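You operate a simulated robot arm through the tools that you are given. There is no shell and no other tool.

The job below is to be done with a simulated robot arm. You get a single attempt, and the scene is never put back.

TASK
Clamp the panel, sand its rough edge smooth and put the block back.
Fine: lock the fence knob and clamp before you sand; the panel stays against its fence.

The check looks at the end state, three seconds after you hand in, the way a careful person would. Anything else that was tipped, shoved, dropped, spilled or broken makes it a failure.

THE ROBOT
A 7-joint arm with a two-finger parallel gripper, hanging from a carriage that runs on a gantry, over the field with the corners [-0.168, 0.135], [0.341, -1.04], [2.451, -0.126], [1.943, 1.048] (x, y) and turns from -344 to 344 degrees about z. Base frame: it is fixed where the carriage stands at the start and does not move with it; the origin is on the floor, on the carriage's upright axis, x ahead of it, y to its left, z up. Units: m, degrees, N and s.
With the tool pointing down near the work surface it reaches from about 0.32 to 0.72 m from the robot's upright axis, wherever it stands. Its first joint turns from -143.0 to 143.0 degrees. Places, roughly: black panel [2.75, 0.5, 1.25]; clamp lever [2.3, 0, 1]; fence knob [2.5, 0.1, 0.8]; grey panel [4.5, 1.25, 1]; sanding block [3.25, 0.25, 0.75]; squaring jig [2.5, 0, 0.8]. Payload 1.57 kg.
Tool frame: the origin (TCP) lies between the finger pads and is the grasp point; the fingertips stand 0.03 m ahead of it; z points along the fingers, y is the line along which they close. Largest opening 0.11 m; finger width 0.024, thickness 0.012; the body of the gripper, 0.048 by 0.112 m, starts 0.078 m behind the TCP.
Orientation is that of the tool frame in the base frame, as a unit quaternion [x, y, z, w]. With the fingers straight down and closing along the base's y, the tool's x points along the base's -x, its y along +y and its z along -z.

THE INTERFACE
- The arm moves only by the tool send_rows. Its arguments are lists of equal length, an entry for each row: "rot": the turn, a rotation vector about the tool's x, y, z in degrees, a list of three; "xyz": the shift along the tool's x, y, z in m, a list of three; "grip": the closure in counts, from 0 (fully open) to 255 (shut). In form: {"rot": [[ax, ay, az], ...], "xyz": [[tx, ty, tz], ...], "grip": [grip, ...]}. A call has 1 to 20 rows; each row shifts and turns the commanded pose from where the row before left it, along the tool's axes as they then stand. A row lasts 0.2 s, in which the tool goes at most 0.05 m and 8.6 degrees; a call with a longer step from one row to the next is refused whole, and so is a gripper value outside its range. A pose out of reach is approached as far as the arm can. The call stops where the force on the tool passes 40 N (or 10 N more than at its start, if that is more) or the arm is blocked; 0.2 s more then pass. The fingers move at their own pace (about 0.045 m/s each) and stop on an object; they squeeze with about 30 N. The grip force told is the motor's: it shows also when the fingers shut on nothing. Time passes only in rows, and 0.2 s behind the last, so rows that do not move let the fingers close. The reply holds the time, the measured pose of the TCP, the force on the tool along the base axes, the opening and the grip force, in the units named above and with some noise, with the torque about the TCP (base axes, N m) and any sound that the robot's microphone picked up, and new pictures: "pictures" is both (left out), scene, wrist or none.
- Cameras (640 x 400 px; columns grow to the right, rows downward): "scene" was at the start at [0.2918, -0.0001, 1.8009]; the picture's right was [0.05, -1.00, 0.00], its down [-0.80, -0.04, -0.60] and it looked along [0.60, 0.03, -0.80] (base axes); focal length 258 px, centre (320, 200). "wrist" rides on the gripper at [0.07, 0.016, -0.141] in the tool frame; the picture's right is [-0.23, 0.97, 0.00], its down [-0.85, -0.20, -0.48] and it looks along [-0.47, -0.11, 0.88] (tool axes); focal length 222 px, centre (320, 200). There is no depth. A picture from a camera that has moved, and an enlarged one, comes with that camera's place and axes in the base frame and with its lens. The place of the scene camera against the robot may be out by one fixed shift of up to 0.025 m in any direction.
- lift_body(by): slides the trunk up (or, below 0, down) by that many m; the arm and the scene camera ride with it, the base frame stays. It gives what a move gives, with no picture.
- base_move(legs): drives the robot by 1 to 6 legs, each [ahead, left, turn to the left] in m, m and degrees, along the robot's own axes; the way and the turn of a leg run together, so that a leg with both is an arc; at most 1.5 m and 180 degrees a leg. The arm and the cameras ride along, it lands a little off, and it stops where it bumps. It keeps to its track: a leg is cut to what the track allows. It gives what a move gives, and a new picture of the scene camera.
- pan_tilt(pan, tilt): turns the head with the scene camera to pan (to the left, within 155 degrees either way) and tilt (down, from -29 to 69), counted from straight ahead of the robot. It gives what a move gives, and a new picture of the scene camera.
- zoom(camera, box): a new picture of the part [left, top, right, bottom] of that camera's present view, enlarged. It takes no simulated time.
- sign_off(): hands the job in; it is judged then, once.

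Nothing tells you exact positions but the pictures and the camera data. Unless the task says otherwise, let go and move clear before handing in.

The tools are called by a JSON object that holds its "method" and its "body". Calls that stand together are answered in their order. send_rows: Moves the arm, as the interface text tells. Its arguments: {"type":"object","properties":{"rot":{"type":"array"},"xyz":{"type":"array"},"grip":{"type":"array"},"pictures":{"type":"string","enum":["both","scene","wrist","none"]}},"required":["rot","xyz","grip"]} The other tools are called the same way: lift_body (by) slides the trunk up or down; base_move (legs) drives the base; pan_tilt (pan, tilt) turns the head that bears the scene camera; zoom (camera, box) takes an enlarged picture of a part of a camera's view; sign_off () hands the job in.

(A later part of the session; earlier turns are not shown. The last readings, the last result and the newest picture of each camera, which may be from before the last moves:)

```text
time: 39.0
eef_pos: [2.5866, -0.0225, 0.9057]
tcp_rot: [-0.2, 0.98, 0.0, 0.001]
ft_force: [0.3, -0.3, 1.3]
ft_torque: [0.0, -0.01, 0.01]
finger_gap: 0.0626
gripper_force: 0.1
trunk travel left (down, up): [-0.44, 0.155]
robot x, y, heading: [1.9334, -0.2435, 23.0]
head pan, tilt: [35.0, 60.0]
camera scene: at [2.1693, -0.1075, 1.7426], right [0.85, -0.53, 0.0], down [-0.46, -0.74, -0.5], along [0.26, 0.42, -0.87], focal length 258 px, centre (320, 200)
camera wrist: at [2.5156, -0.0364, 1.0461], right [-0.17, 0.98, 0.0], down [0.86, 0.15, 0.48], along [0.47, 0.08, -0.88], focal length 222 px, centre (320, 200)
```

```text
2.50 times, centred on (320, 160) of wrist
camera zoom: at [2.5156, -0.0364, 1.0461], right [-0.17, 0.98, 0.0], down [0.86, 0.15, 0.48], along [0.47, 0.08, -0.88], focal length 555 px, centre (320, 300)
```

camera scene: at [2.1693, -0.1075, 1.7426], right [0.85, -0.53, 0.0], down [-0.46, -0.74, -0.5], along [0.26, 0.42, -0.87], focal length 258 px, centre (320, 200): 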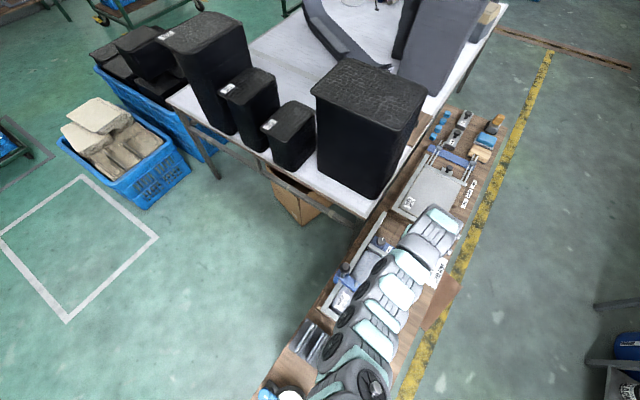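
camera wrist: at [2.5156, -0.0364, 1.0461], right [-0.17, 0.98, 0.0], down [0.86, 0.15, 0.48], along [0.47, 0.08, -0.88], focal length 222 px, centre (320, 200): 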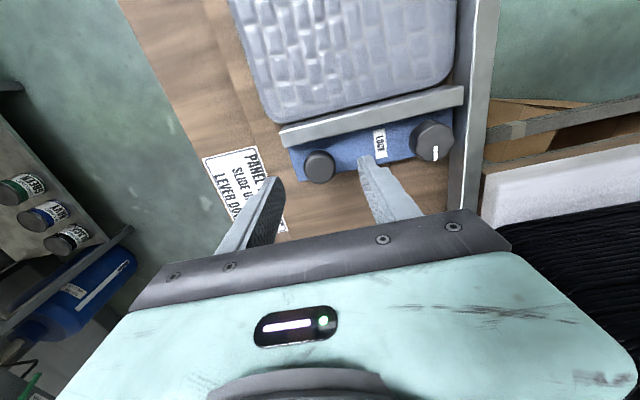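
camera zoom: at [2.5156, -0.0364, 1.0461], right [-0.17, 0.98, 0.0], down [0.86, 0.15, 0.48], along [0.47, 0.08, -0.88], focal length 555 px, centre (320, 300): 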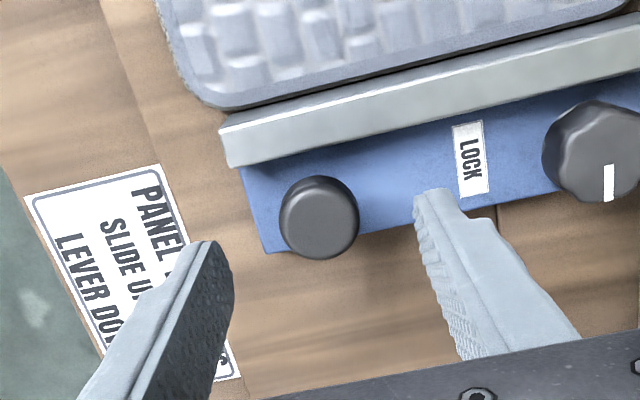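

The handle knob is centred between the fingers within a few millimetres, and a thin gap shows between fence and panel. I'll go down, shift a hair forward, and close on the handle knob.

{"method": "send_rows", "body": {"rot": [[0, 0, 0], [0, 0, 0], [0, 0, 0], [0, 0, 0], [0, 0, 0], [0, 0, 0], [0, 0, 0], [0, 0, 0]], "xyz": [[-0.002, 0, 0.018], [0, 0, 0.018], [0, 0, 0.018], [0, 0, 0], [0, 0, 0], [0, 0, 0], [0, 0, 0], [0, 0, 0]], "grip": [110, 110, 110, 200, 255, 255, 255, 255], "pictures": "wrist"}}

{"method": "zoom", "body": {"camera": "wrist", "box": [220, 80, 420, 240]}}

```text
time: 40.8
eef_pos: [2.5883, -0.0246, 0.8511]
tcp_rot: [-0.2, 0.98, 0.001, 0.001]
ft_force: [1.2, -1.3, 1.7]
ft_torque: [0.0, -0.05, 0.01]
finger_gap: 0.0291
gripper_force: 38.6
trunk travel left (down, up): [-0.44, 0.155]
robot x, y, heading: [1.9313, -0.2476, 23.2]
head pan, tilt: [35.0, 60.0]
camera wrist: at [2.5177, -0.0358, 0.993], right [-0.17, 0.99, 0.0], down [0.86, 0.15, 0.48], along [0.47, 0.08, -0.88], focal length 222 px, centre (320, 200)
```

wrist: 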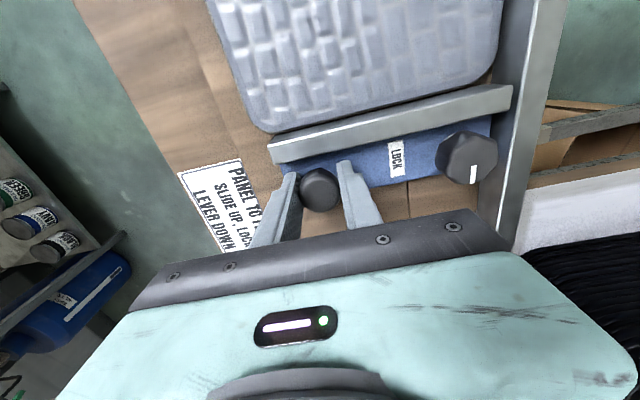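

```text
2.50 times, centred on (320, 160) of wrist
camera zoom: at [2.5177, -0.0358, 0.993], right [-0.17, 0.99, 0.0], down [0.86, 0.15, 0.48], along [0.47, 0.08, -0.88], focal length 555 px, centre (320, 300)
```

zoom: 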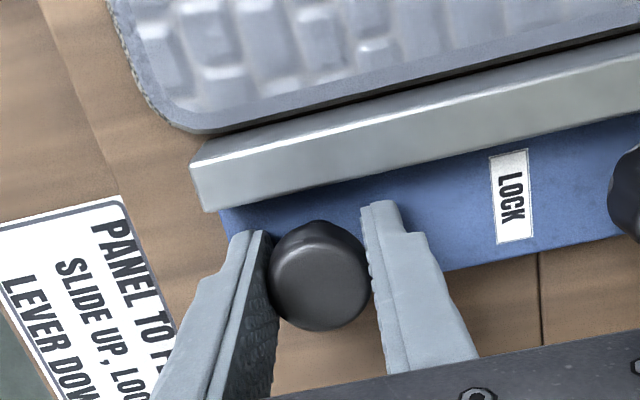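

I hold the handle knob (29 mm gap). Now I'll draw the fence toward the panel in small steps, watching the force.

{"method": "send_rows", "body": {"rot": [[0, 0, 0], [0, 0, 0], [0, 0, 0], [0, 0, 0]], "xyz": [[0.002, 0, 0], [0.002, 0, 0], [0, 0, 0], [0, 0, 0]], "grip": [255, 255, 255, 255], "pictures": "wrist"}}

{"method": "zoom", "body": {"camera": "wrist", "box": [240, 60, 540, 240]}}

```text
time: 41.8
eef_pos: [2.585, -0.0242, 0.8513]
tcp_rot: [-0.2, 0.98, 0.0, 0.002]
ft_force: [15.1, 0.4, -18.2]
ft_torque: [0.09, -0.32, 0.07]
finger_gap: 0.0291
gripper_force: 38.8
trunk travel left (down, up): [-0.44, 0.155]
robot x, y, heading: [1.9356, -0.2452, 22.8]
head pan, tilt: [35.0, 60.0]
camera wrist: at [2.5149, -0.0369, 0.9929], right [-0.17, 0.98, 0.0], down [0.86, 0.15, 0.48], along [0.47, 0.08, -0.88], focal length 222 px, centre (320, 200)
```

wrist: 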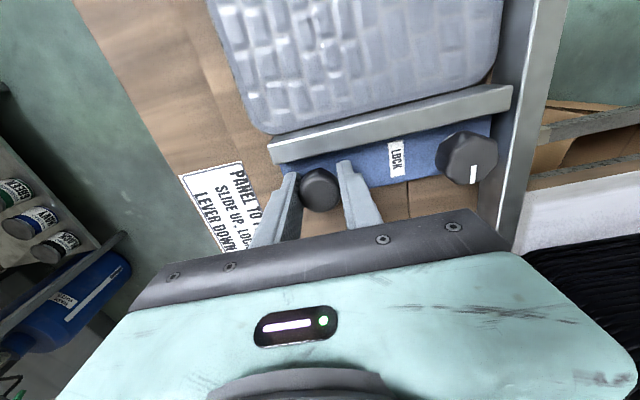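

```text
2.13 times, centred on (390, 150) of wrist
camera zoom: at [2.5149, -0.0369, 0.9929], right [-0.17, 0.98, 0.0], down [0.86, 0.15, 0.48], along [0.47, 0.08, -0.88], focal length 474 px, centre (171, 307)
```

zoom: 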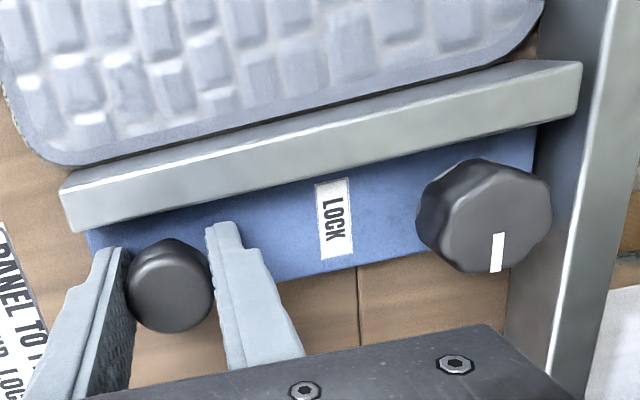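

{"method": "zoom", "body": {"camera": "wrist", "box": [220, 80, 420, 240]}}

```text
2.50 times, centred on (320, 160) of wrist
camera zoom: at [2.5149, -0.0369, 0.9929], right [-0.17, 0.98, 0.0], down [0.86, 0.15, 0.48], along [0.47, 0.08, -0.88], focal length 555 px, centre (320, 300)
```

zoom: 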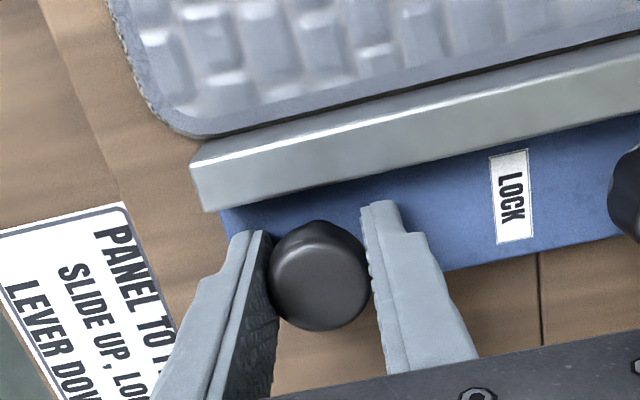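

The gap has narrowed by about 3 mm and I feel 15 N. I'll push another 1–2 mm to see whether it is firmly seated.

{"method": "send_rows", "body": {"rot": [[0, 0, 0], [0, 0, 0], [0, 0, 0], [0, 0, 0]], "xyz": [[0.001, 0, 0], [0.001, 0, 0], [0, 0, 0], [0, 0, 0]], "grip": [255, 255, 255, 255], "pictures": "wrist"}}

{"method": "zoom", "body": {"camera": "wrist", "box": [220, 80, 420, 240]}}

```text
time: 42.8
eef_pos: [2.584, -0.0257, 0.8536]
tcp_rot: [-0.201, 0.98, 0.0, 0.0]
ft_force: [20.1, 4.8, -26.6]
ft_torque: [0.03, -0.24, 0.03]
finger_gap: 0.0292
gripper_force: 38.6
trunk travel left (down, up): [-0.44, 0.155]
robot x, y, heading: [1.9353, -0.2459, 23.2]
head pan, tilt: [35.0, 60.0]
camera wrist: at [2.514, -0.0373, 0.9943], right [-0.17, 0.98, 0.0], down [0.86, 0.15, 0.48], along [0.47, 0.08, -0.88], focal length 222 px, centre (320, 200)
```

wrist: 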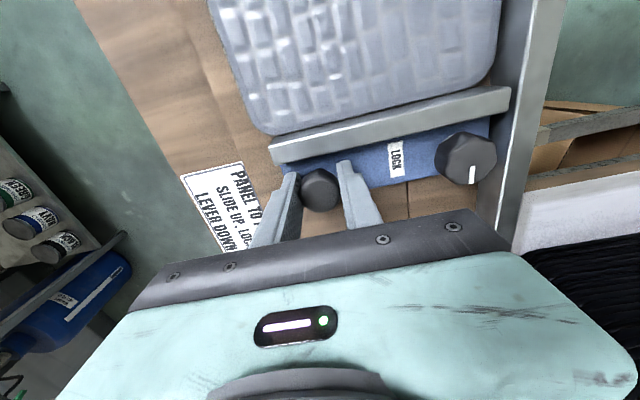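

```text
2.50 times, centred on (320, 160) of wrist
camera zoom: at [2.514, -0.0373, 0.9943], right [-0.17, 0.98, 0.0], down [0.86, 0.15, 0.48], along [0.47, 0.08, -0.88], focal length 555 px, centre (320, 300)
```

zoom: 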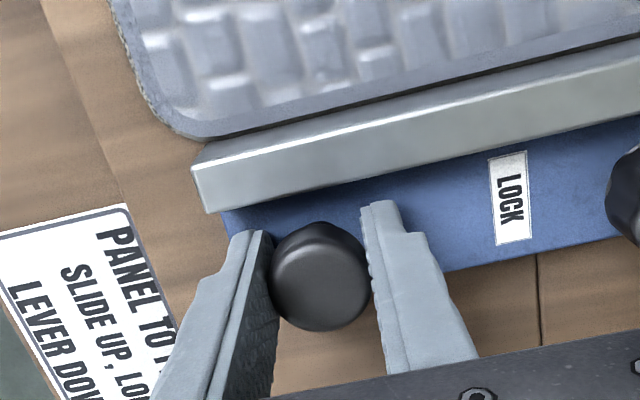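

The force climbs steeply with no more travel: the fence is up against the panel. I'll let go and rise, then turn the tool −45° for the lock knob.

{"method": "send_rows", "body": {"rot": [[0, 0, 0], [0, 0, 0], [0, 0, 0], [0, 0, 0], [0, 0, 0], [0, 0, 0]], "xyz": [[0, 0, 0], [0, 0, 0], [0, 0, -0.02], [0, 0, -0.02], [0, 0, -0.03], [0, 0, 0]], "grip": [110, 110, 110, 110, 110, 110], "pictures": "wrist"}}

{"method": "zoom", "body": {"camera": "wrist", "box": [220, 40, 520, 240]}}

```text
time: 44.2
eef_pos: [2.5828, -0.0257, 0.922]
tcp_rot: [-0.2, 0.98, 0.0, 0.001]
ft_force: [-0.6, -0.7, -0.4]
ft_torque: [0.0, -0.01, 0.02]
finger_gap: 0.0625
gripper_force: 0.1
trunk travel left (down, up): [-0.44, 0.155]
robot x, y, heading: [1.931, -0.2477, 23.0]
head pan, tilt: [35.0, 60.0]
camera wrist: at [2.512, -0.0377, 1.0638], right [-0.17, 0.98, 0.0], down [0.86, 0.15, 0.48], along [0.47, 0.08, -0.88], focal length 222 px, centre (320, 200)
```

wrist: 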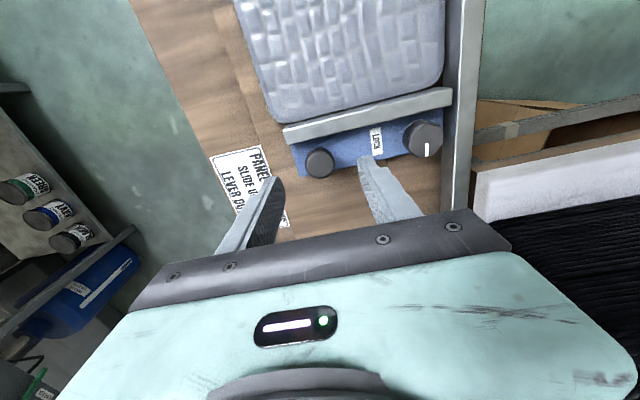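

```text
2.00 times, centred on (370, 140) of wrist
camera zoom: at [2.512, -0.0377, 1.0638], right [-0.17, 0.98, 0.0], down [0.86, 0.15, 0.48], along [0.47, 0.08, -0.88], focal length 444 px, centre (220, 320)
```

zoom: 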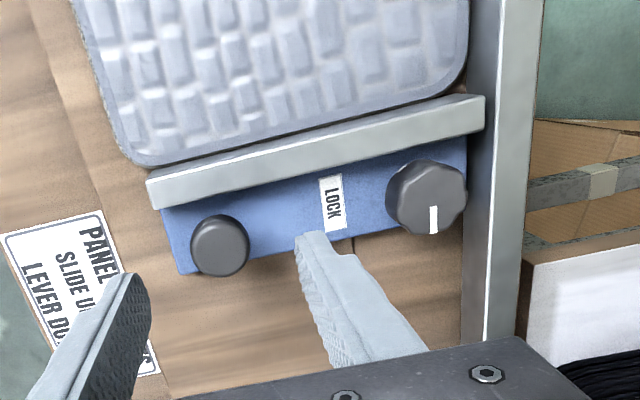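

The fence is snug and the lock knob is at about (2.545, 0.070). I'll move above it and pre-turn the tool 130° counter-clockwise, so a clockwise quarter turn keeps the camera away from the black stack.

{"method": "send_rows", "body": {"rot": [[0, 0, 0], [0, 0, 0], [0, 0, 0], [0, 0, -8.5], [0, 0, -8.5], [0, 0, -8.5], [0, 0, -8.5], [0, 0, -8.5], [0, 0, -8.5], [0, 0, -8.5], [0, 0, -8.5], [0, 0, -8.5], [0, 0, -8.5], [0, 0, -8.5], [0, 0, -8.5], [0, 0, -8.5], [0, 0, -8.5], [0, 0, -8.5]], "xyz": [[-0.001, 0.035, 0], [-0.001, 0.035, 0], [-0.001, 0.033, 0], [0, 0, 0], [0, 0, 0], [0, 0, 0], [0, 0, 0], [0, 0, 0], [0, 0, 0], [0, 0, 0], [0, 0, 0], [0, 0, 0], [0, 0, 0], [0, 0, 0], [0, 0, 0], [0, 0, 0], [0, 0, 0], [0, 0, 0]], "grip": [110, 110, 110, 110, 110, 110, 110, 110, 110, 110, 110, 110, 110, 110, 110, 110, 110, 110], "pictures": "both"}}

{"method": "zoom", "body": {"camera": "wrist", "box": [220, 80, 420, 240]}}

```text
time: 48.0
eef_pos: [2.5445, 0.0708, 0.9232]
tcp_rot: [0.968, -0.253, 0.001, 0.0]
ft_force: [-0.9, -0.4, 0.1]
ft_torque: [0.04, 0.01, -0.02]
finger_gap: 0.0623
gripper_force: 0.0
trunk travel left (down, up): [-0.44, 0.155]
robot x, y, heading: [1.936, -0.2472, 22.9]
head pan, tilt: [35.0, 60.0]
camera scene: at [2.1693, -0.1075, 1.7426], right [0.85, -0.53, 0.0], down [-0.46, -0.74, -0.5], along [0.26, 0.42, -0.87], focal length 258 px, centre (320, 200)
camera wrist: at [2.5975, 0.0225, 1.0641], right [-0.67, -0.74, 0.0], down [-0.65, 0.59, 0.48], along [-0.35, 0.32, -0.88], focal length 222 px, centre (320, 200)
```

scene: 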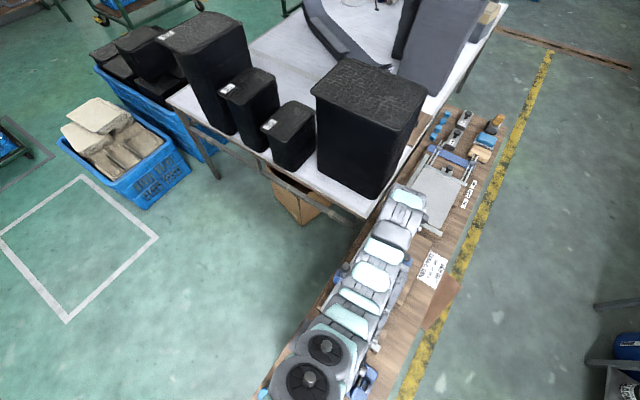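
wrist: 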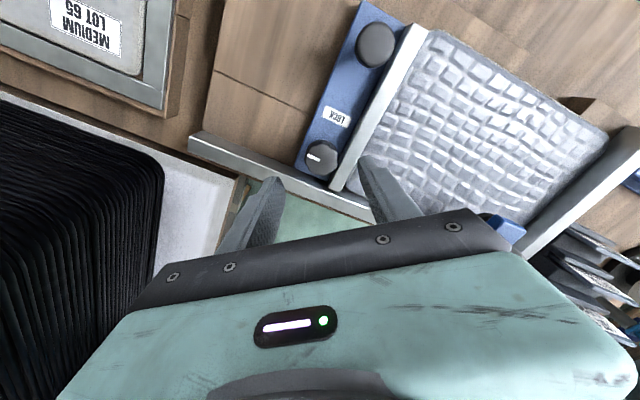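

```text
2.50 times, centred on (320, 160) of wrist
camera zoom: at [2.5975, 0.0225, 1.0641], right [-0.67, -0.74, 0.0], down [-0.65, 0.59, 0.48], along [-0.35, 0.32, -0.88], focal length 555 px, centre (320, 300)
```

zoom: 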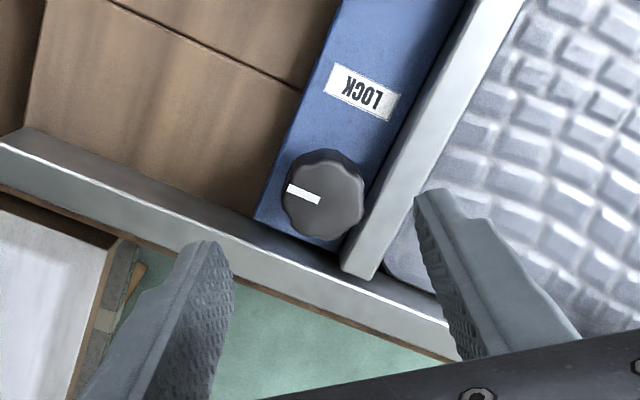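

The tool is turned and the lock knob is centred between the fingers. I'll narrow the fingers to about 50 mm, go down slowly to just grip the knob, and check the force.

{"method": "send_rows", "body": {"rot": [[0, 0, 0], [0, 0, 0], [0, 0, 0], [0, 0, 0], [0, 0, 0], [0, 0, 0], [0, 0, 0]], "xyz": [[0, 0, 0.02], [0, 0, 0.018], [0, 0, 0.01], [0, 0, 0.006], [0, 0, 0.005], [0, 0, 0.004], [0, 0, 0]], "grip": [140, 140, 140, 140, 140, 140, 140], "pictures": "wrist"}}

{"method": "zoom", "body": {"camera": "wrist", "box": [220, 80, 420, 240]}}

```text
time: 49.4
eef_pos: [2.5521, 0.075, 0.8682]
tcp_rot: [0.967, -0.254, 0.005, -0.005]
ft_force: [0.4, -1.0, 23.4]
ft_torque: [-0.54, 0.58, -0.01]
finger_gap: 0.05
gripper_force: 0.0
trunk travel left (down, up): [-0.44, 0.155]
robot x, y, heading: [1.9352, -0.2489, 23.0]
head pan, tilt: [35.0, 60.0]
stopped in row 6: the force on the tool passed its limit at 45 N (the readings are from after the stop); the commanded pose is now the measured one
camera wrist: at [2.6036, 0.0257, 1.0098], right [-0.68, -0.74, -0.01], down [-0.65, 0.59, 0.47], along [-0.34, 0.33, -0.88], focal length 222 px, centre (320, 200)
```

wrist: 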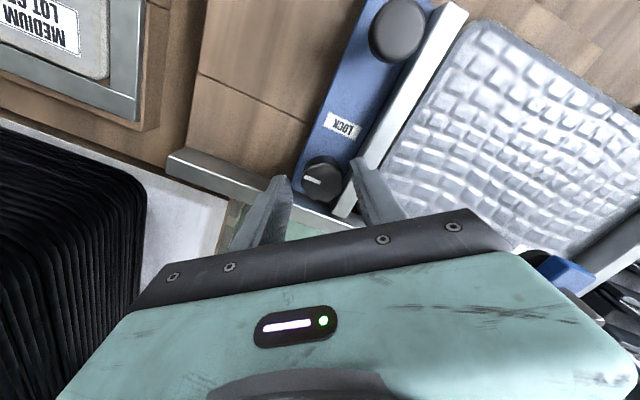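

```text
2.50 times, centred on (320, 160) of wrist
camera zoom: at [2.6036, 0.0257, 1.0098], right [-0.68, -0.74, -0.01], down [-0.65, 0.59, 0.47], along [-0.34, 0.33, -0.88], focal length 555 px, centre (320, 300)
```

zoom: 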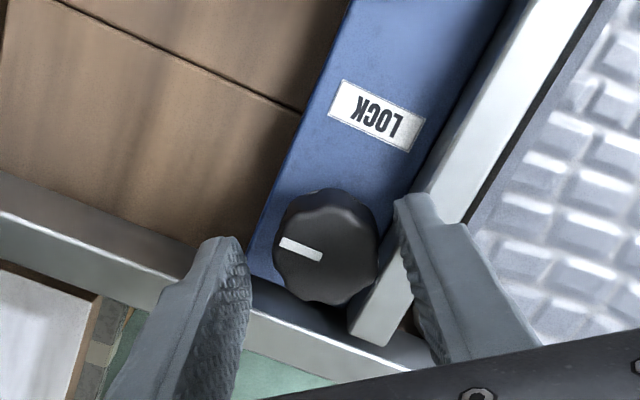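

A fingertip landed on the fence rail's top at z≈0.838, so the knob only sticks up a little above it. I'll lift slightly, recentre on the knob, and grip it just above the rail.

{"method": "send_rows", "body": {"rot": [[0, 0, 0], [0, 0, 0], [0, 0, 0], [0, 0, 0], [0, 0, 0]], "xyz": [[0, 0, -0.02], [0, 0, -0.02], [-0.0044, 0.0093, 0], [0, 0, 0], [0, 0, 0]], "grip": [140, 140, 140, 140, 140], "pictures": "wrist"}}

{"method": "zoom", "body": {"camera": "wrist", "box": [220, 80, 420, 240]}}

```text
time: 50.6
eef_pos: [2.54, 0.0676, 0.9045]
tcp_rot: [0.967, -0.254, 0.003, -0.002]
ft_force: [-0.9, -0.3, 1.3]
ft_torque: [0.01, -0.02, 0.02]
finger_gap: 0.0495
gripper_force: 0.0
trunk travel left (down, up): [-0.44, 0.155]
robot x, y, heading: [1.9314, -0.2452, 23.1]
head pan, tilt: [35.0, 60.0]
camera wrist: at [2.592, 0.0184, 1.0453], right [-0.68, -0.74, -0.01], down [-0.65, 0.59, 0.48], along [-0.35, 0.33, -0.88], focal length 222 px, centre (320, 200)
```

wrist: 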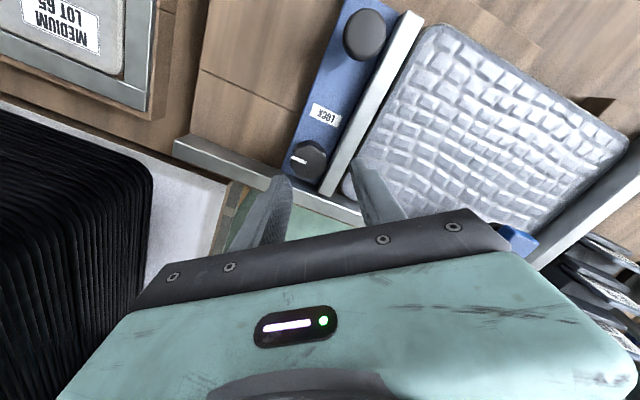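

```text
2.50 times, centred on (320, 160) of wrist
camera zoom: at [2.592, 0.0184, 1.0453], right [-0.68, -0.74, -0.01], down [-0.65, 0.59, 0.48], along [-0.35, 0.33, -0.88], focal length 555 px, centre (320, 300)
```

zoom: 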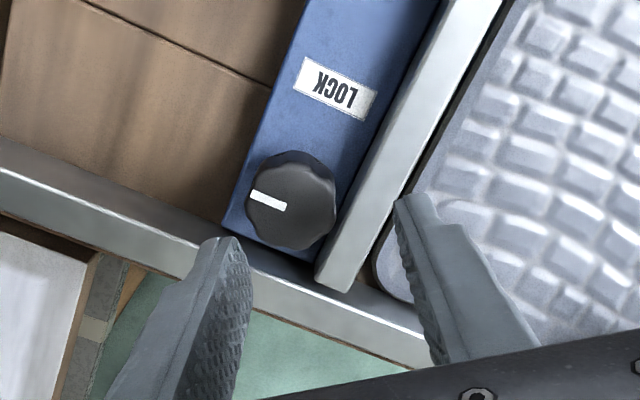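

The fence got nudged back about a centimetre, so I'll correct that: grip the lock knob just above the rail (knob top z≈0.855, rail ≈0.840), draw the fence up with it, then turn it. I'll realign over it first.

{"method": "send_rows", "body": {"rot": [[0, 0, 0], [0, 0, 0], [0, 0, 0]], "xyz": [[0.0085, -0.0115, 0], [0, 0, 0.012], [0, 0, 0]], "grip": [125, 125, 125], "pictures": "wrist"}}

{"method": "zoom", "body": {"camera": "wrist", "box": [220, 80, 420, 240]}}

```text
time: 51.4
eef_pos: [2.5538, 0.0734, 0.893]
tcp_rot: [0.967, -0.254, 0.003, -0.004]
ft_force: [0.7, 0.3, 0.1]
ft_torque: [0.0, 0.01, 0.02]
finger_gap: 0.0561
gripper_force: 0.0
trunk travel left (down, up): [-0.44, 0.155]
robot x, y, heading: [1.9328, -0.2467, 23.0]
head pan, tilt: [35.0, 60.0]
camera wrist: at [2.6057, 0.0252, 1.0346], right [-0.68, -0.74, -0.01], down [-0.65, 0.59, 0.48], along [-0.35, 0.33, -0.88], focal length 222 px, centre (320, 200)
```

wrist: 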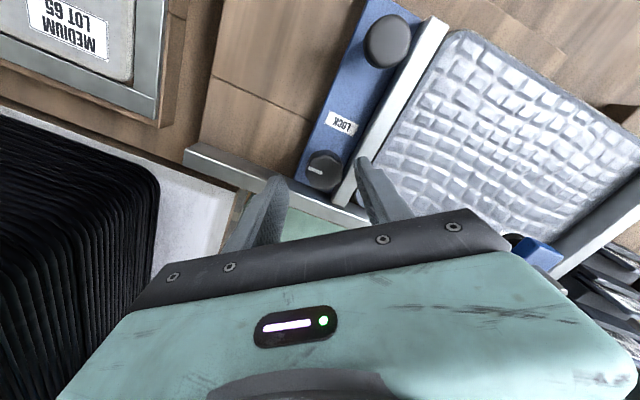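

```text
2.50 times, centred on (320, 160) of wrist
camera zoom: at [2.6057, 0.0252, 1.0346], right [-0.68, -0.74, -0.01], down [-0.65, 0.59, 0.48], along [-0.35, 0.33, -0.88], focal length 555 px, centre (320, 300)
```

zoom: 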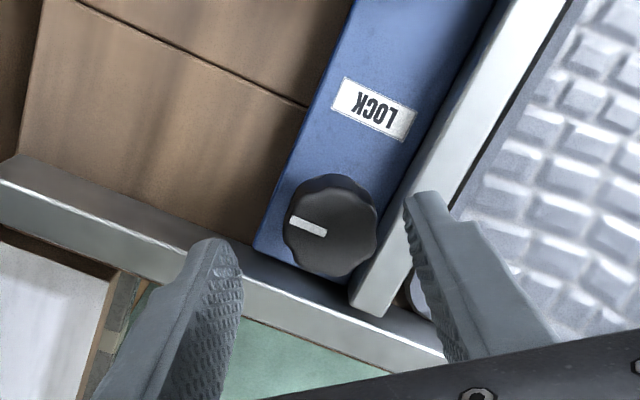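

{"method": "send_rows", "body": {"rot": [[0, 0, 0], [0, 0, 0], [0, 0, 0], [0, 0, 0], [0, 0, 0], [0, 0, 0], [0, 0, 0]], "xyz": [[0.004, 0.0025, 0.009], [0, 0, 0.009], [0, 0, 0], [0, 0, 0], [0, 0, 0], [0, 0, 0], [0, 0, 0]], "grip": [125, 125, 160, 200, 255, 255, 255], "pictures": "wrist"}}

{"method": "zoom", "body": {"camera": "wrist", "box": [220, 80, 420, 240]}}

```text
time: 53.0
eef_pos: [2.5557, 0.0697, 0.8748]
tcp_rot: [0.967, -0.254, 0.004, -0.002]
ft_force: [1.0, -0.5, -2.5]
ft_torque: [-0.08, -0.12, -0.01]
finger_gap: 0.0326
gripper_force: 40.8
trunk travel left (down, up): [-0.44, 0.155]
robot x, y, heading: [1.9327, -0.2458, 23.2]
head pan, tilt: [35.0, 60.0]
camera wrist: at [2.6078, 0.02, 1.0163], right [-0.68, -0.74, -0.01], down [-0.65, 0.59, 0.48], along [-0.35, 0.33, -0.88], focal length 222 px, centre (320, 200)
```

wrist: 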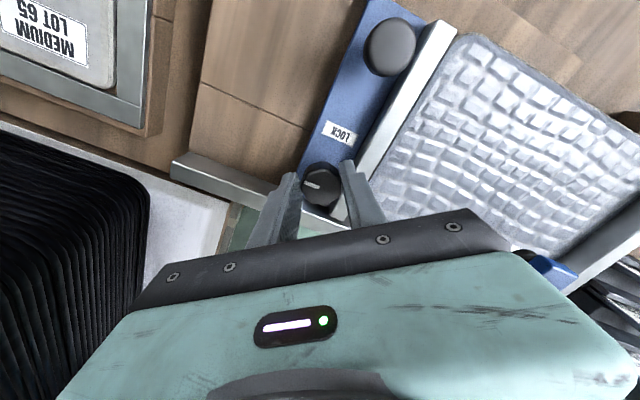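

```text
2.50 times, centred on (320, 160) of wrist
camera zoom: at [2.6078, 0.02, 1.0163], right [-0.68, -0.74, -0.01], down [-0.65, 0.59, 0.48], along [-0.35, 0.33, -0.88], focal length 555 px, centre (320, 300)
```

zoom: 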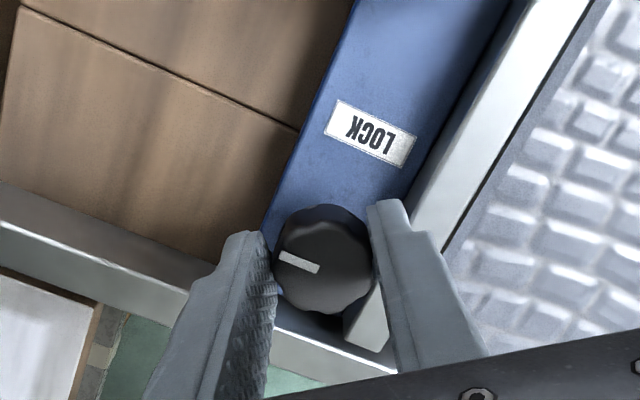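

I've got the lock knob (32.6 mm). Now I'll draw the fence up to the panel again with it, in small steps.

{"method": "send_rows", "body": {"rot": [[0, 0, 0], [0, 0, 0], [0, 0, 0], [0, 0, 0]], "xyz": [[-0.00182, 0.0024, 0], [-0.00182, 0.0024, 0], [0, 0, 0], [0, 0, 0]], "grip": [255, 255, 255, 255], "pictures": "wrist"}}

{"method": "zoom", "body": {"camera": "wrist", "box": [300, 0, 540, 200]}}

```text
time: 54.0
eef_pos: [2.551, 0.067, 0.8735]
tcp_rot: [0.967, -0.254, 0.003, -0.003]
ft_force: [-0.4, -0.7, 4.5]
ft_torque: [-0.03, -0.01, 0.0]
finger_gap: 0.0327
gripper_force: 40.9
trunk travel left (down, up): [-0.44, 0.155]
robot x, y, heading: [1.9381, -0.2486, 23.2]
head pan, tilt: [35.0, 60.0]
camera wrist: at [2.603, 0.0179, 1.0163], right [-0.68, -0.74, -0.01], down [-0.65, 0.59, 0.48], along [-0.34, 0.33, -0.88], focal length 222 px, centre (320, 200)
```

wrist: 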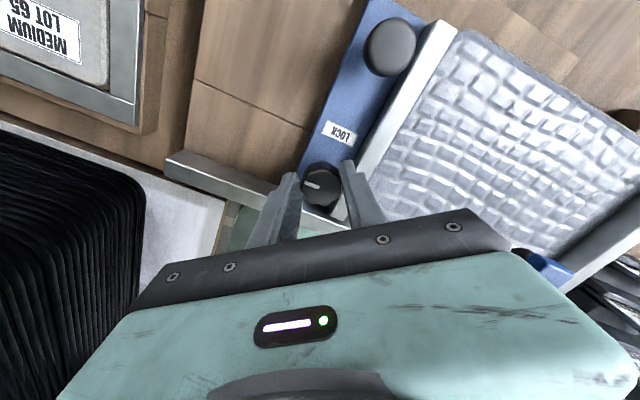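

```text
2.00 times, centred on (420, 100) of wrist
camera zoom: at [2.603, 0.0179, 1.0163], right [-0.68, -0.74, -0.01], down [-0.65, 0.59, 0.48], along [-0.34, 0.33, -0.88], focal length 444 px, centre (120, 400)
```

zoom: 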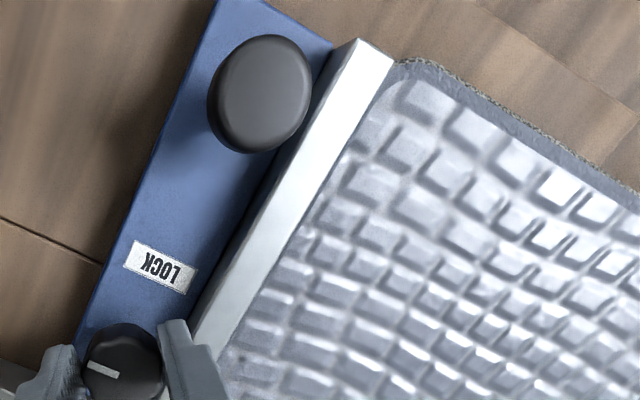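

The fence slides freely with almost no force, so the earlier 15–20 N really was panel contact. I'll continue to contact.

{"method": "send_rows", "body": {"rot": [[0, 0, 0], [0, 0, 0], [0, 0, 0], [0, 0, 0]], "xyz": [[-0.00121, 0.0016, 0], [-0.00121, 0.0016, 0], [0, 0, 0], [0, 0, 0]], "grip": [255, 255, 255, 255], "pictures": "none"}}

{"method": "send_rows", "body": {"rot": [[0, 0, 0], [0, 0, 0], [0, 0, 0]], "xyz": [[-0.00121, 0.0016, 0], [0, 0, 0], [0, 0, 0]], "grip": [255, 255, 255], "pictures": "wrist"}}

{"method": "zoom", "body": {"camera": "wrist", "box": [300, 0, 540, 200]}}

```text
time: 54.9
eef_pos: [2.5483, 0.0664, 0.8752]
tcp_rot: [0.967, -0.255, 0.006, -0.005]
ft_force: [13.6, 7.5, -21.9]
ft_torque: [0.1, -0.89, -0.1]
finger_gap: 0.0328
gripper_force: 40.7
trunk travel left (down, up): [-0.44, 0.155]
robot x, y, heading: [1.936, -0.2452, 23.3]
head pan, tilt: [35.0, 60.0]
stopped in row 4: the force on the tool passed its limit at 42 N (the readings are from after the stop); the commanded pose is now the measured one
```

```text
time: 55.3
eef_pos: [2.5476, 0.066, 0.8758]
tcp_rot: [0.967, -0.255, 0.007, -0.005]
ft_force: [14.2, 7.9, -18.2]
ft_torque: [0.18, -0.78, -0.06]
finger_gap: 0.0327
gripper_force: 40.6
trunk travel left (down, up): [-0.44, 0.155]
robot x, y, heading: [1.939, -0.2475, 23.4]
head pan, tilt: [35.0, 60.0]
stopped in row 1: the force on the tool passed its limit at 43 N (the readings are from after the stop); the commanded pose is now the measured one
camera wrist: at [2.5994, 0.0165, 1.0169], right [-0.68, -0.74, -0.02], down [-0.65, 0.59, 0.47], along [-0.34, 0.33, -0.88], focal length 222 px, centre (320, 200)
```

wrist: 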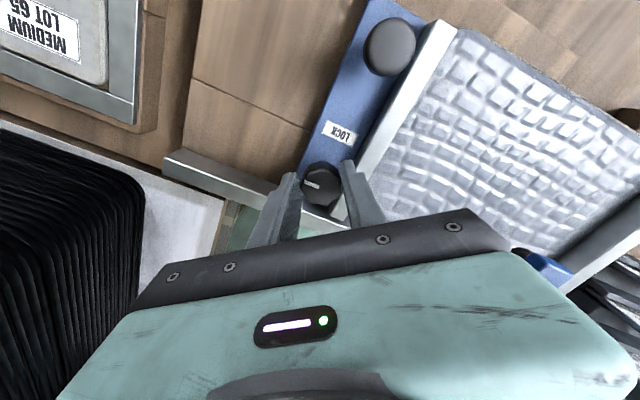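

```text
2.00 times, centred on (420, 100) of wrist
camera zoom: at [2.5994, 0.0165, 1.0169], right [-0.68, -0.74, -0.02], down [-0.65, 0.59, 0.47], along [-0.34, 0.33, -0.88], focal length 444 px, centre (120, 400)
```

zoom: 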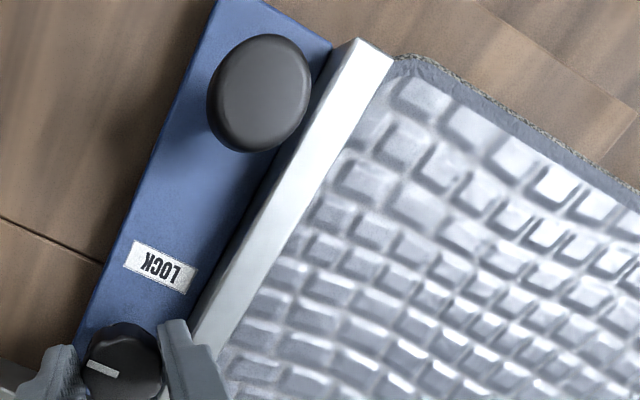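

The fence is seated on the panel again. Still holding the knob, I'll ease the load slightly and start turning it clockwise, 24° first.

{"method": "send_rows", "body": {"rot": [[0, 0, 0], [0, 0, 8], [0, 0, 8], [0, 0, 8], [0, 0, 0]], "xyz": [[0.0004, -0.0005, 0.001], [0, 0.0004, 0], [0, 0.0004, 0], [0, 0.0004, 0], [0, 0, 0]], "grip": [255, 255, 255, 255, 255], "pictures": "wrist"}}

{"method": "zoom", "body": {"camera": "wrist", "box": [220, 60, 460, 240]}}

```text
time: 56.5
eef_pos: [2.5489, 0.0649, 0.8752]
tcp_rot: [0.893, -0.45, 0.005, -0.007]
ft_force: [-0.8, -1.3, 26.1]
ft_torque: [-0.11, 0.18, 0.04]
finger_gap: 0.0327
gripper_force: 41.8
trunk travel left (down, up): [-0.44, 0.155]
robot x, y, heading: [1.9329, -0.2444, 23.2]
head pan, tilt: [35.0, 60.0]
camera wrist: at [2.5757, -0.0015, 1.0163], right [-0.92, -0.4, -0.02], down [-0.36, 0.8, 0.48], along [-0.18, 0.45, -0.88], focal length 222 px, centre (320, 200)
```

wrist: 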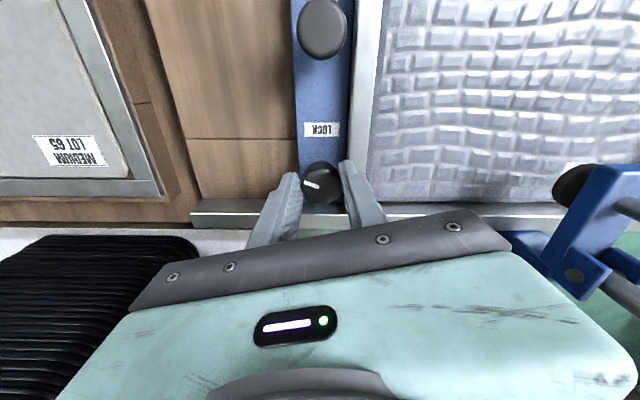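

```text
2.22 times, centred on (340, 150) of wrist
camera zoom: at [2.5757, -0.0015, 1.0163], right [-0.92, -0.4, -0.02], down [-0.36, 0.8, 0.48], along [-0.18, 0.45, -0.88], focal length 494 px, centre (276, 311)
```

zoom: 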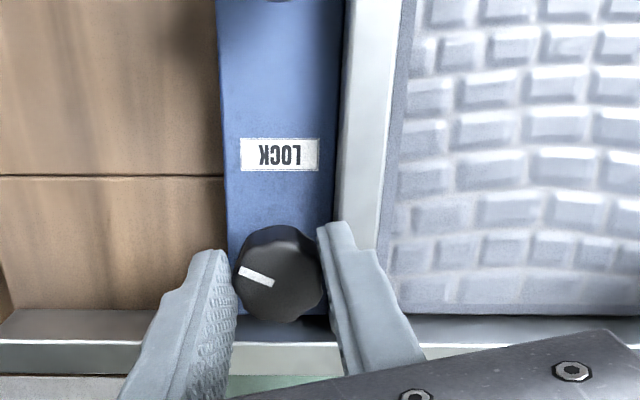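

The knob follows: its pointer has swung toward LOCK. I'll continue clockwise with a slight lift to ease the vertical load.

{"method": "send_rows", "body": {"rot": [[0, 0, 0], [0, 0, 8], [0, 0, 8], [0, 0, 8], [0, 0, 8], [0, 0, 0]], "xyz": [[0, 0, -0.0015], [0, 0.0004, 0], [0, 0.0004, 0], [0, 0.0004, 0], [0, 0.0004, 0], [0, 0, 0]], "grip": [255, 255, 255, 255, 255, 255], "pictures": "wrist"}}

{"method": "zoom", "body": {"camera": "wrist", "box": [220, 60, 460, 240]}}

```text
time: 57.9
eef_pos: [2.5466, 0.0639, 0.8751]
tcp_rot: [0.733, -0.68, 0.002, -0.006]
ft_force: [0.3, 0.9, 9.8]
ft_torque: [0.1, -0.01, 0.0]
finger_gap: 0.0327
gripper_force: 40.7
trunk travel left (down, up): [-0.44, 0.155]
robot x, y, heading: [1.9354, -0.245, 22.9]
head pan, tilt: [35.0, 60.0]
camera wrist: at [2.5336, -0.0078, 1.0155], right [-0.99, 0.15, -0.01], down [0.13, 0.86, 0.49], along [0.08, 0.48, -0.87], focal length 222 px, centre (320, 200)
```

wrist: 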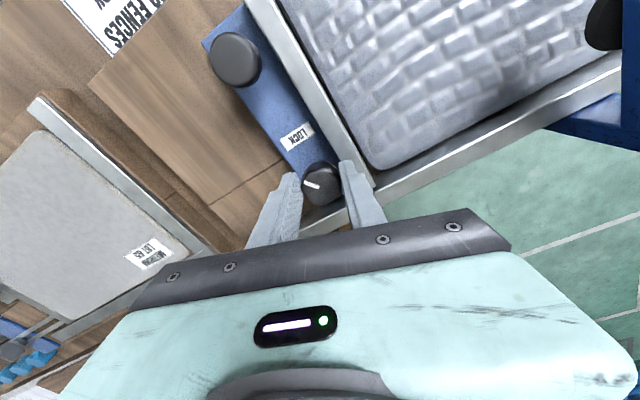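

```text
2.22 times, centred on (340, 150) of wrist
camera zoom: at [2.5336, -0.0078, 1.0155], right [-0.99, 0.15, -0.01], down [0.13, 0.86, 0.49], along [0.08, 0.48, -0.87], focal length 494 px, centre (276, 311)
```

zoom: 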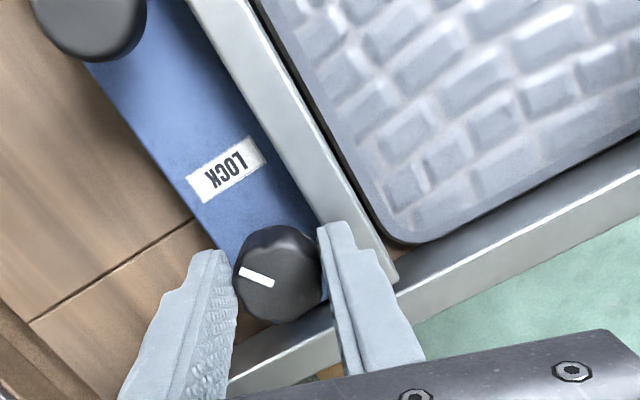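

Now at 56°. I see a thin dark line between rail and panel, so I'll press the fence lightly against the panel before finishing the turn.

{"method": "send_rows", "body": {"rot": [[0, 0, 0], [0, 0, 0], [0, 0, 0]], "xyz": [[0.0004, 0.001, 0], [0, 0, 0], [0, 0, 0]], "grip": [255, 255, 255], "pictures": "none"}}

```text
time: 58.7
eef_pos: [2.544, 0.0631, 0.8739]
tcp_rot: [0.734, -0.679, 0.003, -0.007]
ft_force: [5.7, 4.0, -3.2]
ft_torque: [0.16, -0.12, -0.01]
finger_gap: 0.0327
gripper_force: 40.9
trunk travel left (down, up): [-0.44, 0.155]
robot x, y, heading: [1.9386, -0.244, 22.8]
head pan, tilt: [35.0, 60.0]
```

{"method": "send_rows", "body": {"rot": [[0, 0, 0], [0, 0, 8], [0, 0, 8], [0, 0, 8], [0, 0, 8], [0, 0, 0]], "xyz": [[0.0002, 0.0005, 0], [0, 0.0004, 0], [0, 0.0004, 0], [0, 0.0004, 0], [0, 0.0004, 0], [0, 0, 0]], "grip": [255, 255, 255, 255, 255, 255], "pictures": "wrist"}}

{"method": "zoom", "body": {"camera": "wrist", "box": [220, 60, 460, 240]}}

```text
time: 60.1
eef_pos: [2.5421, 0.0639, 0.8759]
tcp_rot: [-0.518, 0.855, 0.0, 0.007]
ft_force: [-1.9, 2.8, 1.5]
ft_torque: [0.26, 0.0, -0.01]
finger_gap: 0.0328
gripper_force: 40.8
trunk travel left (down, up): [-0.44, 0.155]
robot x, y, heading: [1.9326, -0.2469, 23.1]
head pan, tilt: [35.0, 60.0]
camera wrist: at [2.4937, 0.0086, 1.0152], right [-0.76, 0.65, 0.0], down [0.57, 0.66, 0.49], along [0.32, 0.37, -0.87], focal length 222 px, centre (320, 200)
```

wrist: 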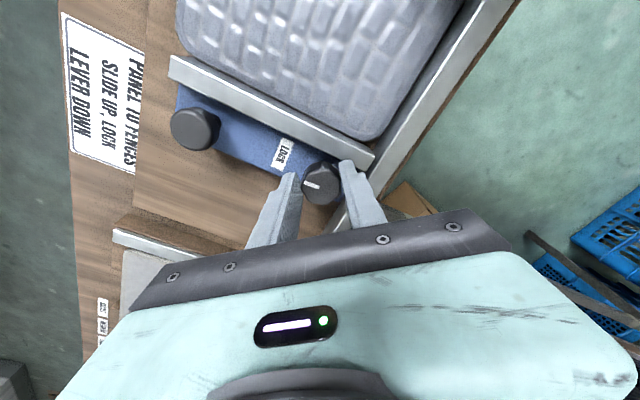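

```text
2.22 times, centred on (340, 150) of wrist
camera zoom: at [2.4937, 0.0086, 1.0152], right [-0.76, 0.65, 0.0], down [0.57, 0.66, 0.49], along [0.32, 0.37, -0.87], focal length 494 px, centre (276, 311)
```

zoom: 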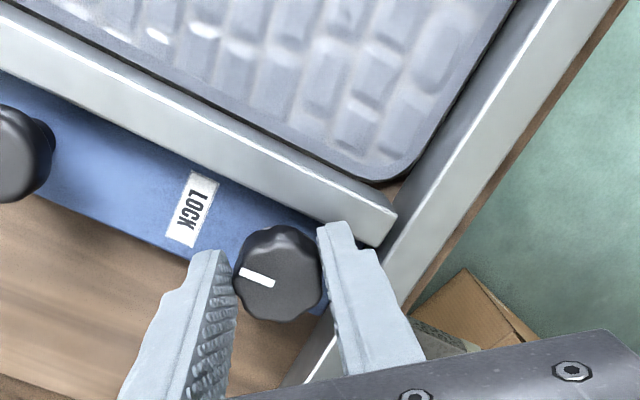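

The knob has turned about 88° and the pointer faces almost exactly along the LOCK label. I'll press the fence once more toward the panel, then turn a last few degrees to feel for the stop.

{"method": "send_rows", "body": {"rot": [[0, 0, 0], [0, 0, 0], [0, 0, 0]], "xyz": [[0.0008, 0.0006, 0], [0.0008, 0.0006, 0], [0, 0, 0]], "grip": [255, 255, 255], "pictures": "none"}}

{"method": "send_rows", "body": {"rot": [[0, 0, 4], [0, 0, 4], [0, 0, 0]], "xyz": [[0, 0.0002, 0], [0, 0.0002, 0], [0, 0, 0]], "grip": [255, 255, 255], "pictures": "wrist"}}

{"method": "zoom", "body": {"camera": "wrist", "box": [220, 60, 460, 240]}}

```text
time: 60.9
eef_pos: [2.5404, 0.0621, 0.8753]
tcp_rot: [-0.518, 0.855, -0.001, 0.007]
ft_force: [16.9, 11.7, -31.6]
ft_torque: [0.29, -0.34, -0.04]
finger_gap: 0.0327
gripper_force: 40.7
trunk travel left (down, up): [-0.44, 0.155]
robot x, y, heading: [1.9348, -0.2482, 23.1]
head pan, tilt: [35.0, 60.0]
```

```text
time: 61.7
eef_pos: [2.5389, 0.0627, 0.8768]
tcp_rot: [-0.458, 0.889, 0.0, 0.007]
ft_force: [-4.7, 0.1, 9.2]
ft_torque: [-0.38, 0.59, 0.36]
finger_gap: 0.0324
gripper_force: 41.1
trunk travel left (down, up): [-0.44, 0.155]
robot x, y, heading: [1.9333, -0.2437, 22.8]
head pan, tilt: [35.0, 60.0]
camera wrist: at [2.4848, 0.0146, 1.0167], right [-0.66, 0.75, 0.0], down [0.65, 0.58, 0.49], along [0.37, 0.32, -0.87], focal length 222 px, centre (320, 200)
```

wrist: 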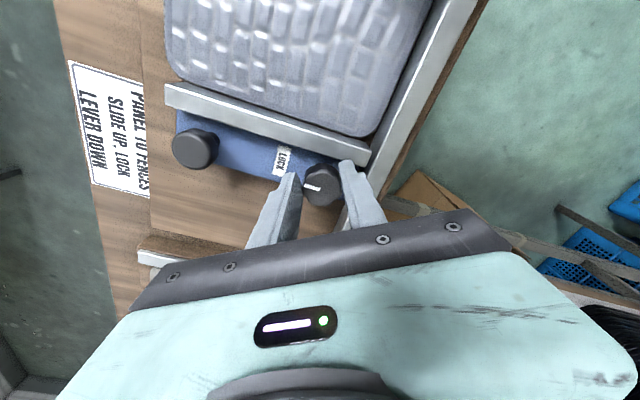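

```text
2.22 times, centred on (340, 150) of wrist
camera zoom: at [2.4848, 0.0146, 1.0167], right [-0.66, 0.75, 0.0], down [0.65, 0.58, 0.49], along [0.37, 0.32, -0.87], focal length 494 px, centre (276, 311)
```

zoom: 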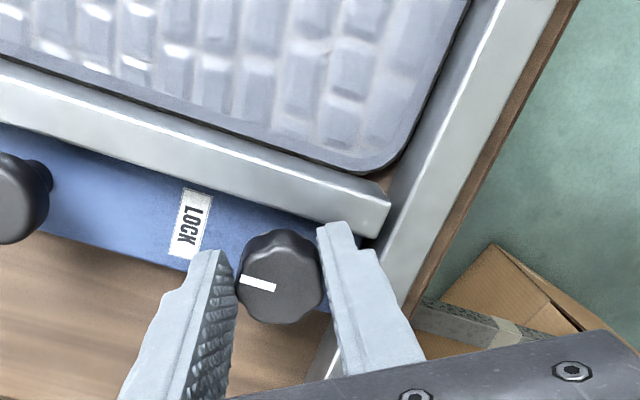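

The torque shows the knob has hit its stop, pointing at LOCK. I'll let go, rise straight up, turn back and look at the panel against its fences.

{"method": "send_rows", "body": {"rot": [[0, 0, 0], [0, 0, 0], [0, 0, 0], [0, 0, 0], [0, 0, 0]], "xyz": [[0, 0, 0], [0, 0, 0], [0, 0, -0.02], [0, 0, -0.04], [0, 0, -0.04]], "grip": [130, 130, 130, 130, 130], "pictures": "wrist"}}

{"method": "zoom", "body": {"camera": "wrist", "box": [200, 0, 440, 200]}}

```text
time: 62.9
eef_pos: [2.5413, 0.0598, 0.9755]
tcp_rot: [-0.457, 0.889, -0.001, 0.008]
ft_force: [4.1, -6.7, 1.5]
ft_torque: [0.65, 0.43, 0.02]
finger_gap: 0.0539
gripper_force: 0.0
trunk travel left (down, up): [-0.44, 0.155]
robot x, y, heading: [1.9351, -0.2451, 23.0]
head pan, tilt: [35.0, 60.0]
camera wrist: at [2.4853, 0.0119, 1.1161], right [-0.66, 0.75, -0.01], down [0.65, 0.58, 0.49], along [0.37, 0.32, -0.87], focal length 222 px, centre (320, 200)
```

wrist: 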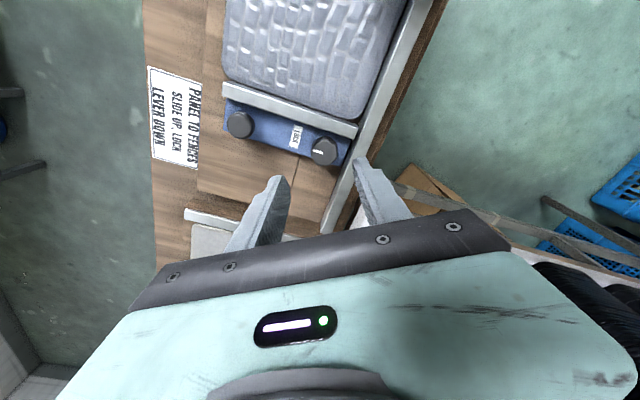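

```text
2.00 times, centred on (320, 100) of wrist
camera zoom: at [2.4853, 0.0119, 1.1161], right [-0.66, 0.75, -0.01], down [0.65, 0.58, 0.49], along [0.37, 0.32, -0.87], focal length 444 px, centre (320, 400)
```

zoom: 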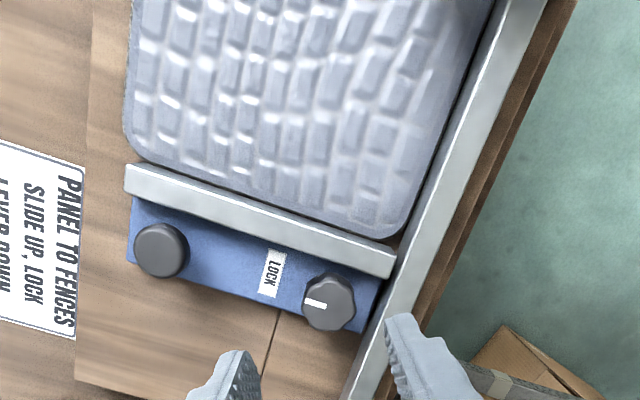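

The pointer is at LOCK and the fence is snug. A residual sideways force is reported, so I'll hold still a moment to see whether it's real.

{"method": "send_rows", "body": {"rot": [[0, 0, 0], [0, 0, 0]], "xyz": [[0, 0, 0], [0, 0, 0]], "grip": [130, 130], "pictures": "scene"}}

{"method": "zoom", "body": {"camera": "scene", "box": [260, 170, 460, 400]}}

```text
time: 63.5
eef_pos: [2.5384, 0.0624, 0.9754]
tcp_rot: [-0.459, 0.889, 0.0, 0.007]
ft_force: [-0.2, 1.0, -0.1]
ft_torque: [0.01, -0.01, 0.04]
finger_gap: 0.0539
gripper_force: 0.1
trunk travel left (down, up): [-0.44, 0.155]
robot x, y, heading: [1.9305, -0.2456, 23.1]
head pan, tilt: [35.0, 60.0]
camera scene: at [2.1699, -0.1071, 1.7426], right [0.85, -0.53, 0.0], down [-0.46, -0.74, -0.5], along [0.26, 0.42, -0.87], focal length 258 px, centre (320, 200)
```

scene: 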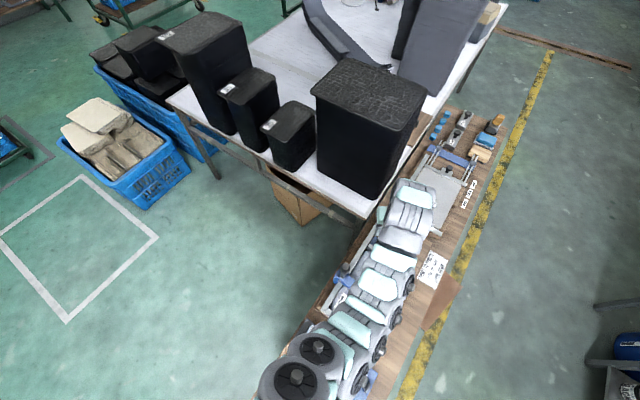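

```text
1.74 times, centred on (360, 285) of scene
camera zoom: at [2.1699, -0.1071, 1.7426], right [0.85, -0.53, 0.0], down [-0.46, -0.74, -0.5], along [0.26, 0.42, -0.87], focal length 449 px, centre (250, 52)
```

zoom: 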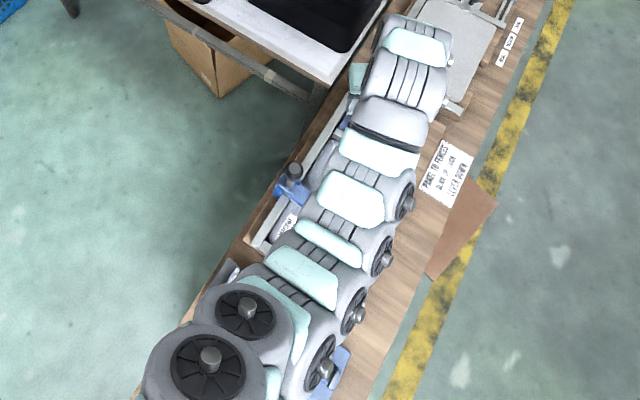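

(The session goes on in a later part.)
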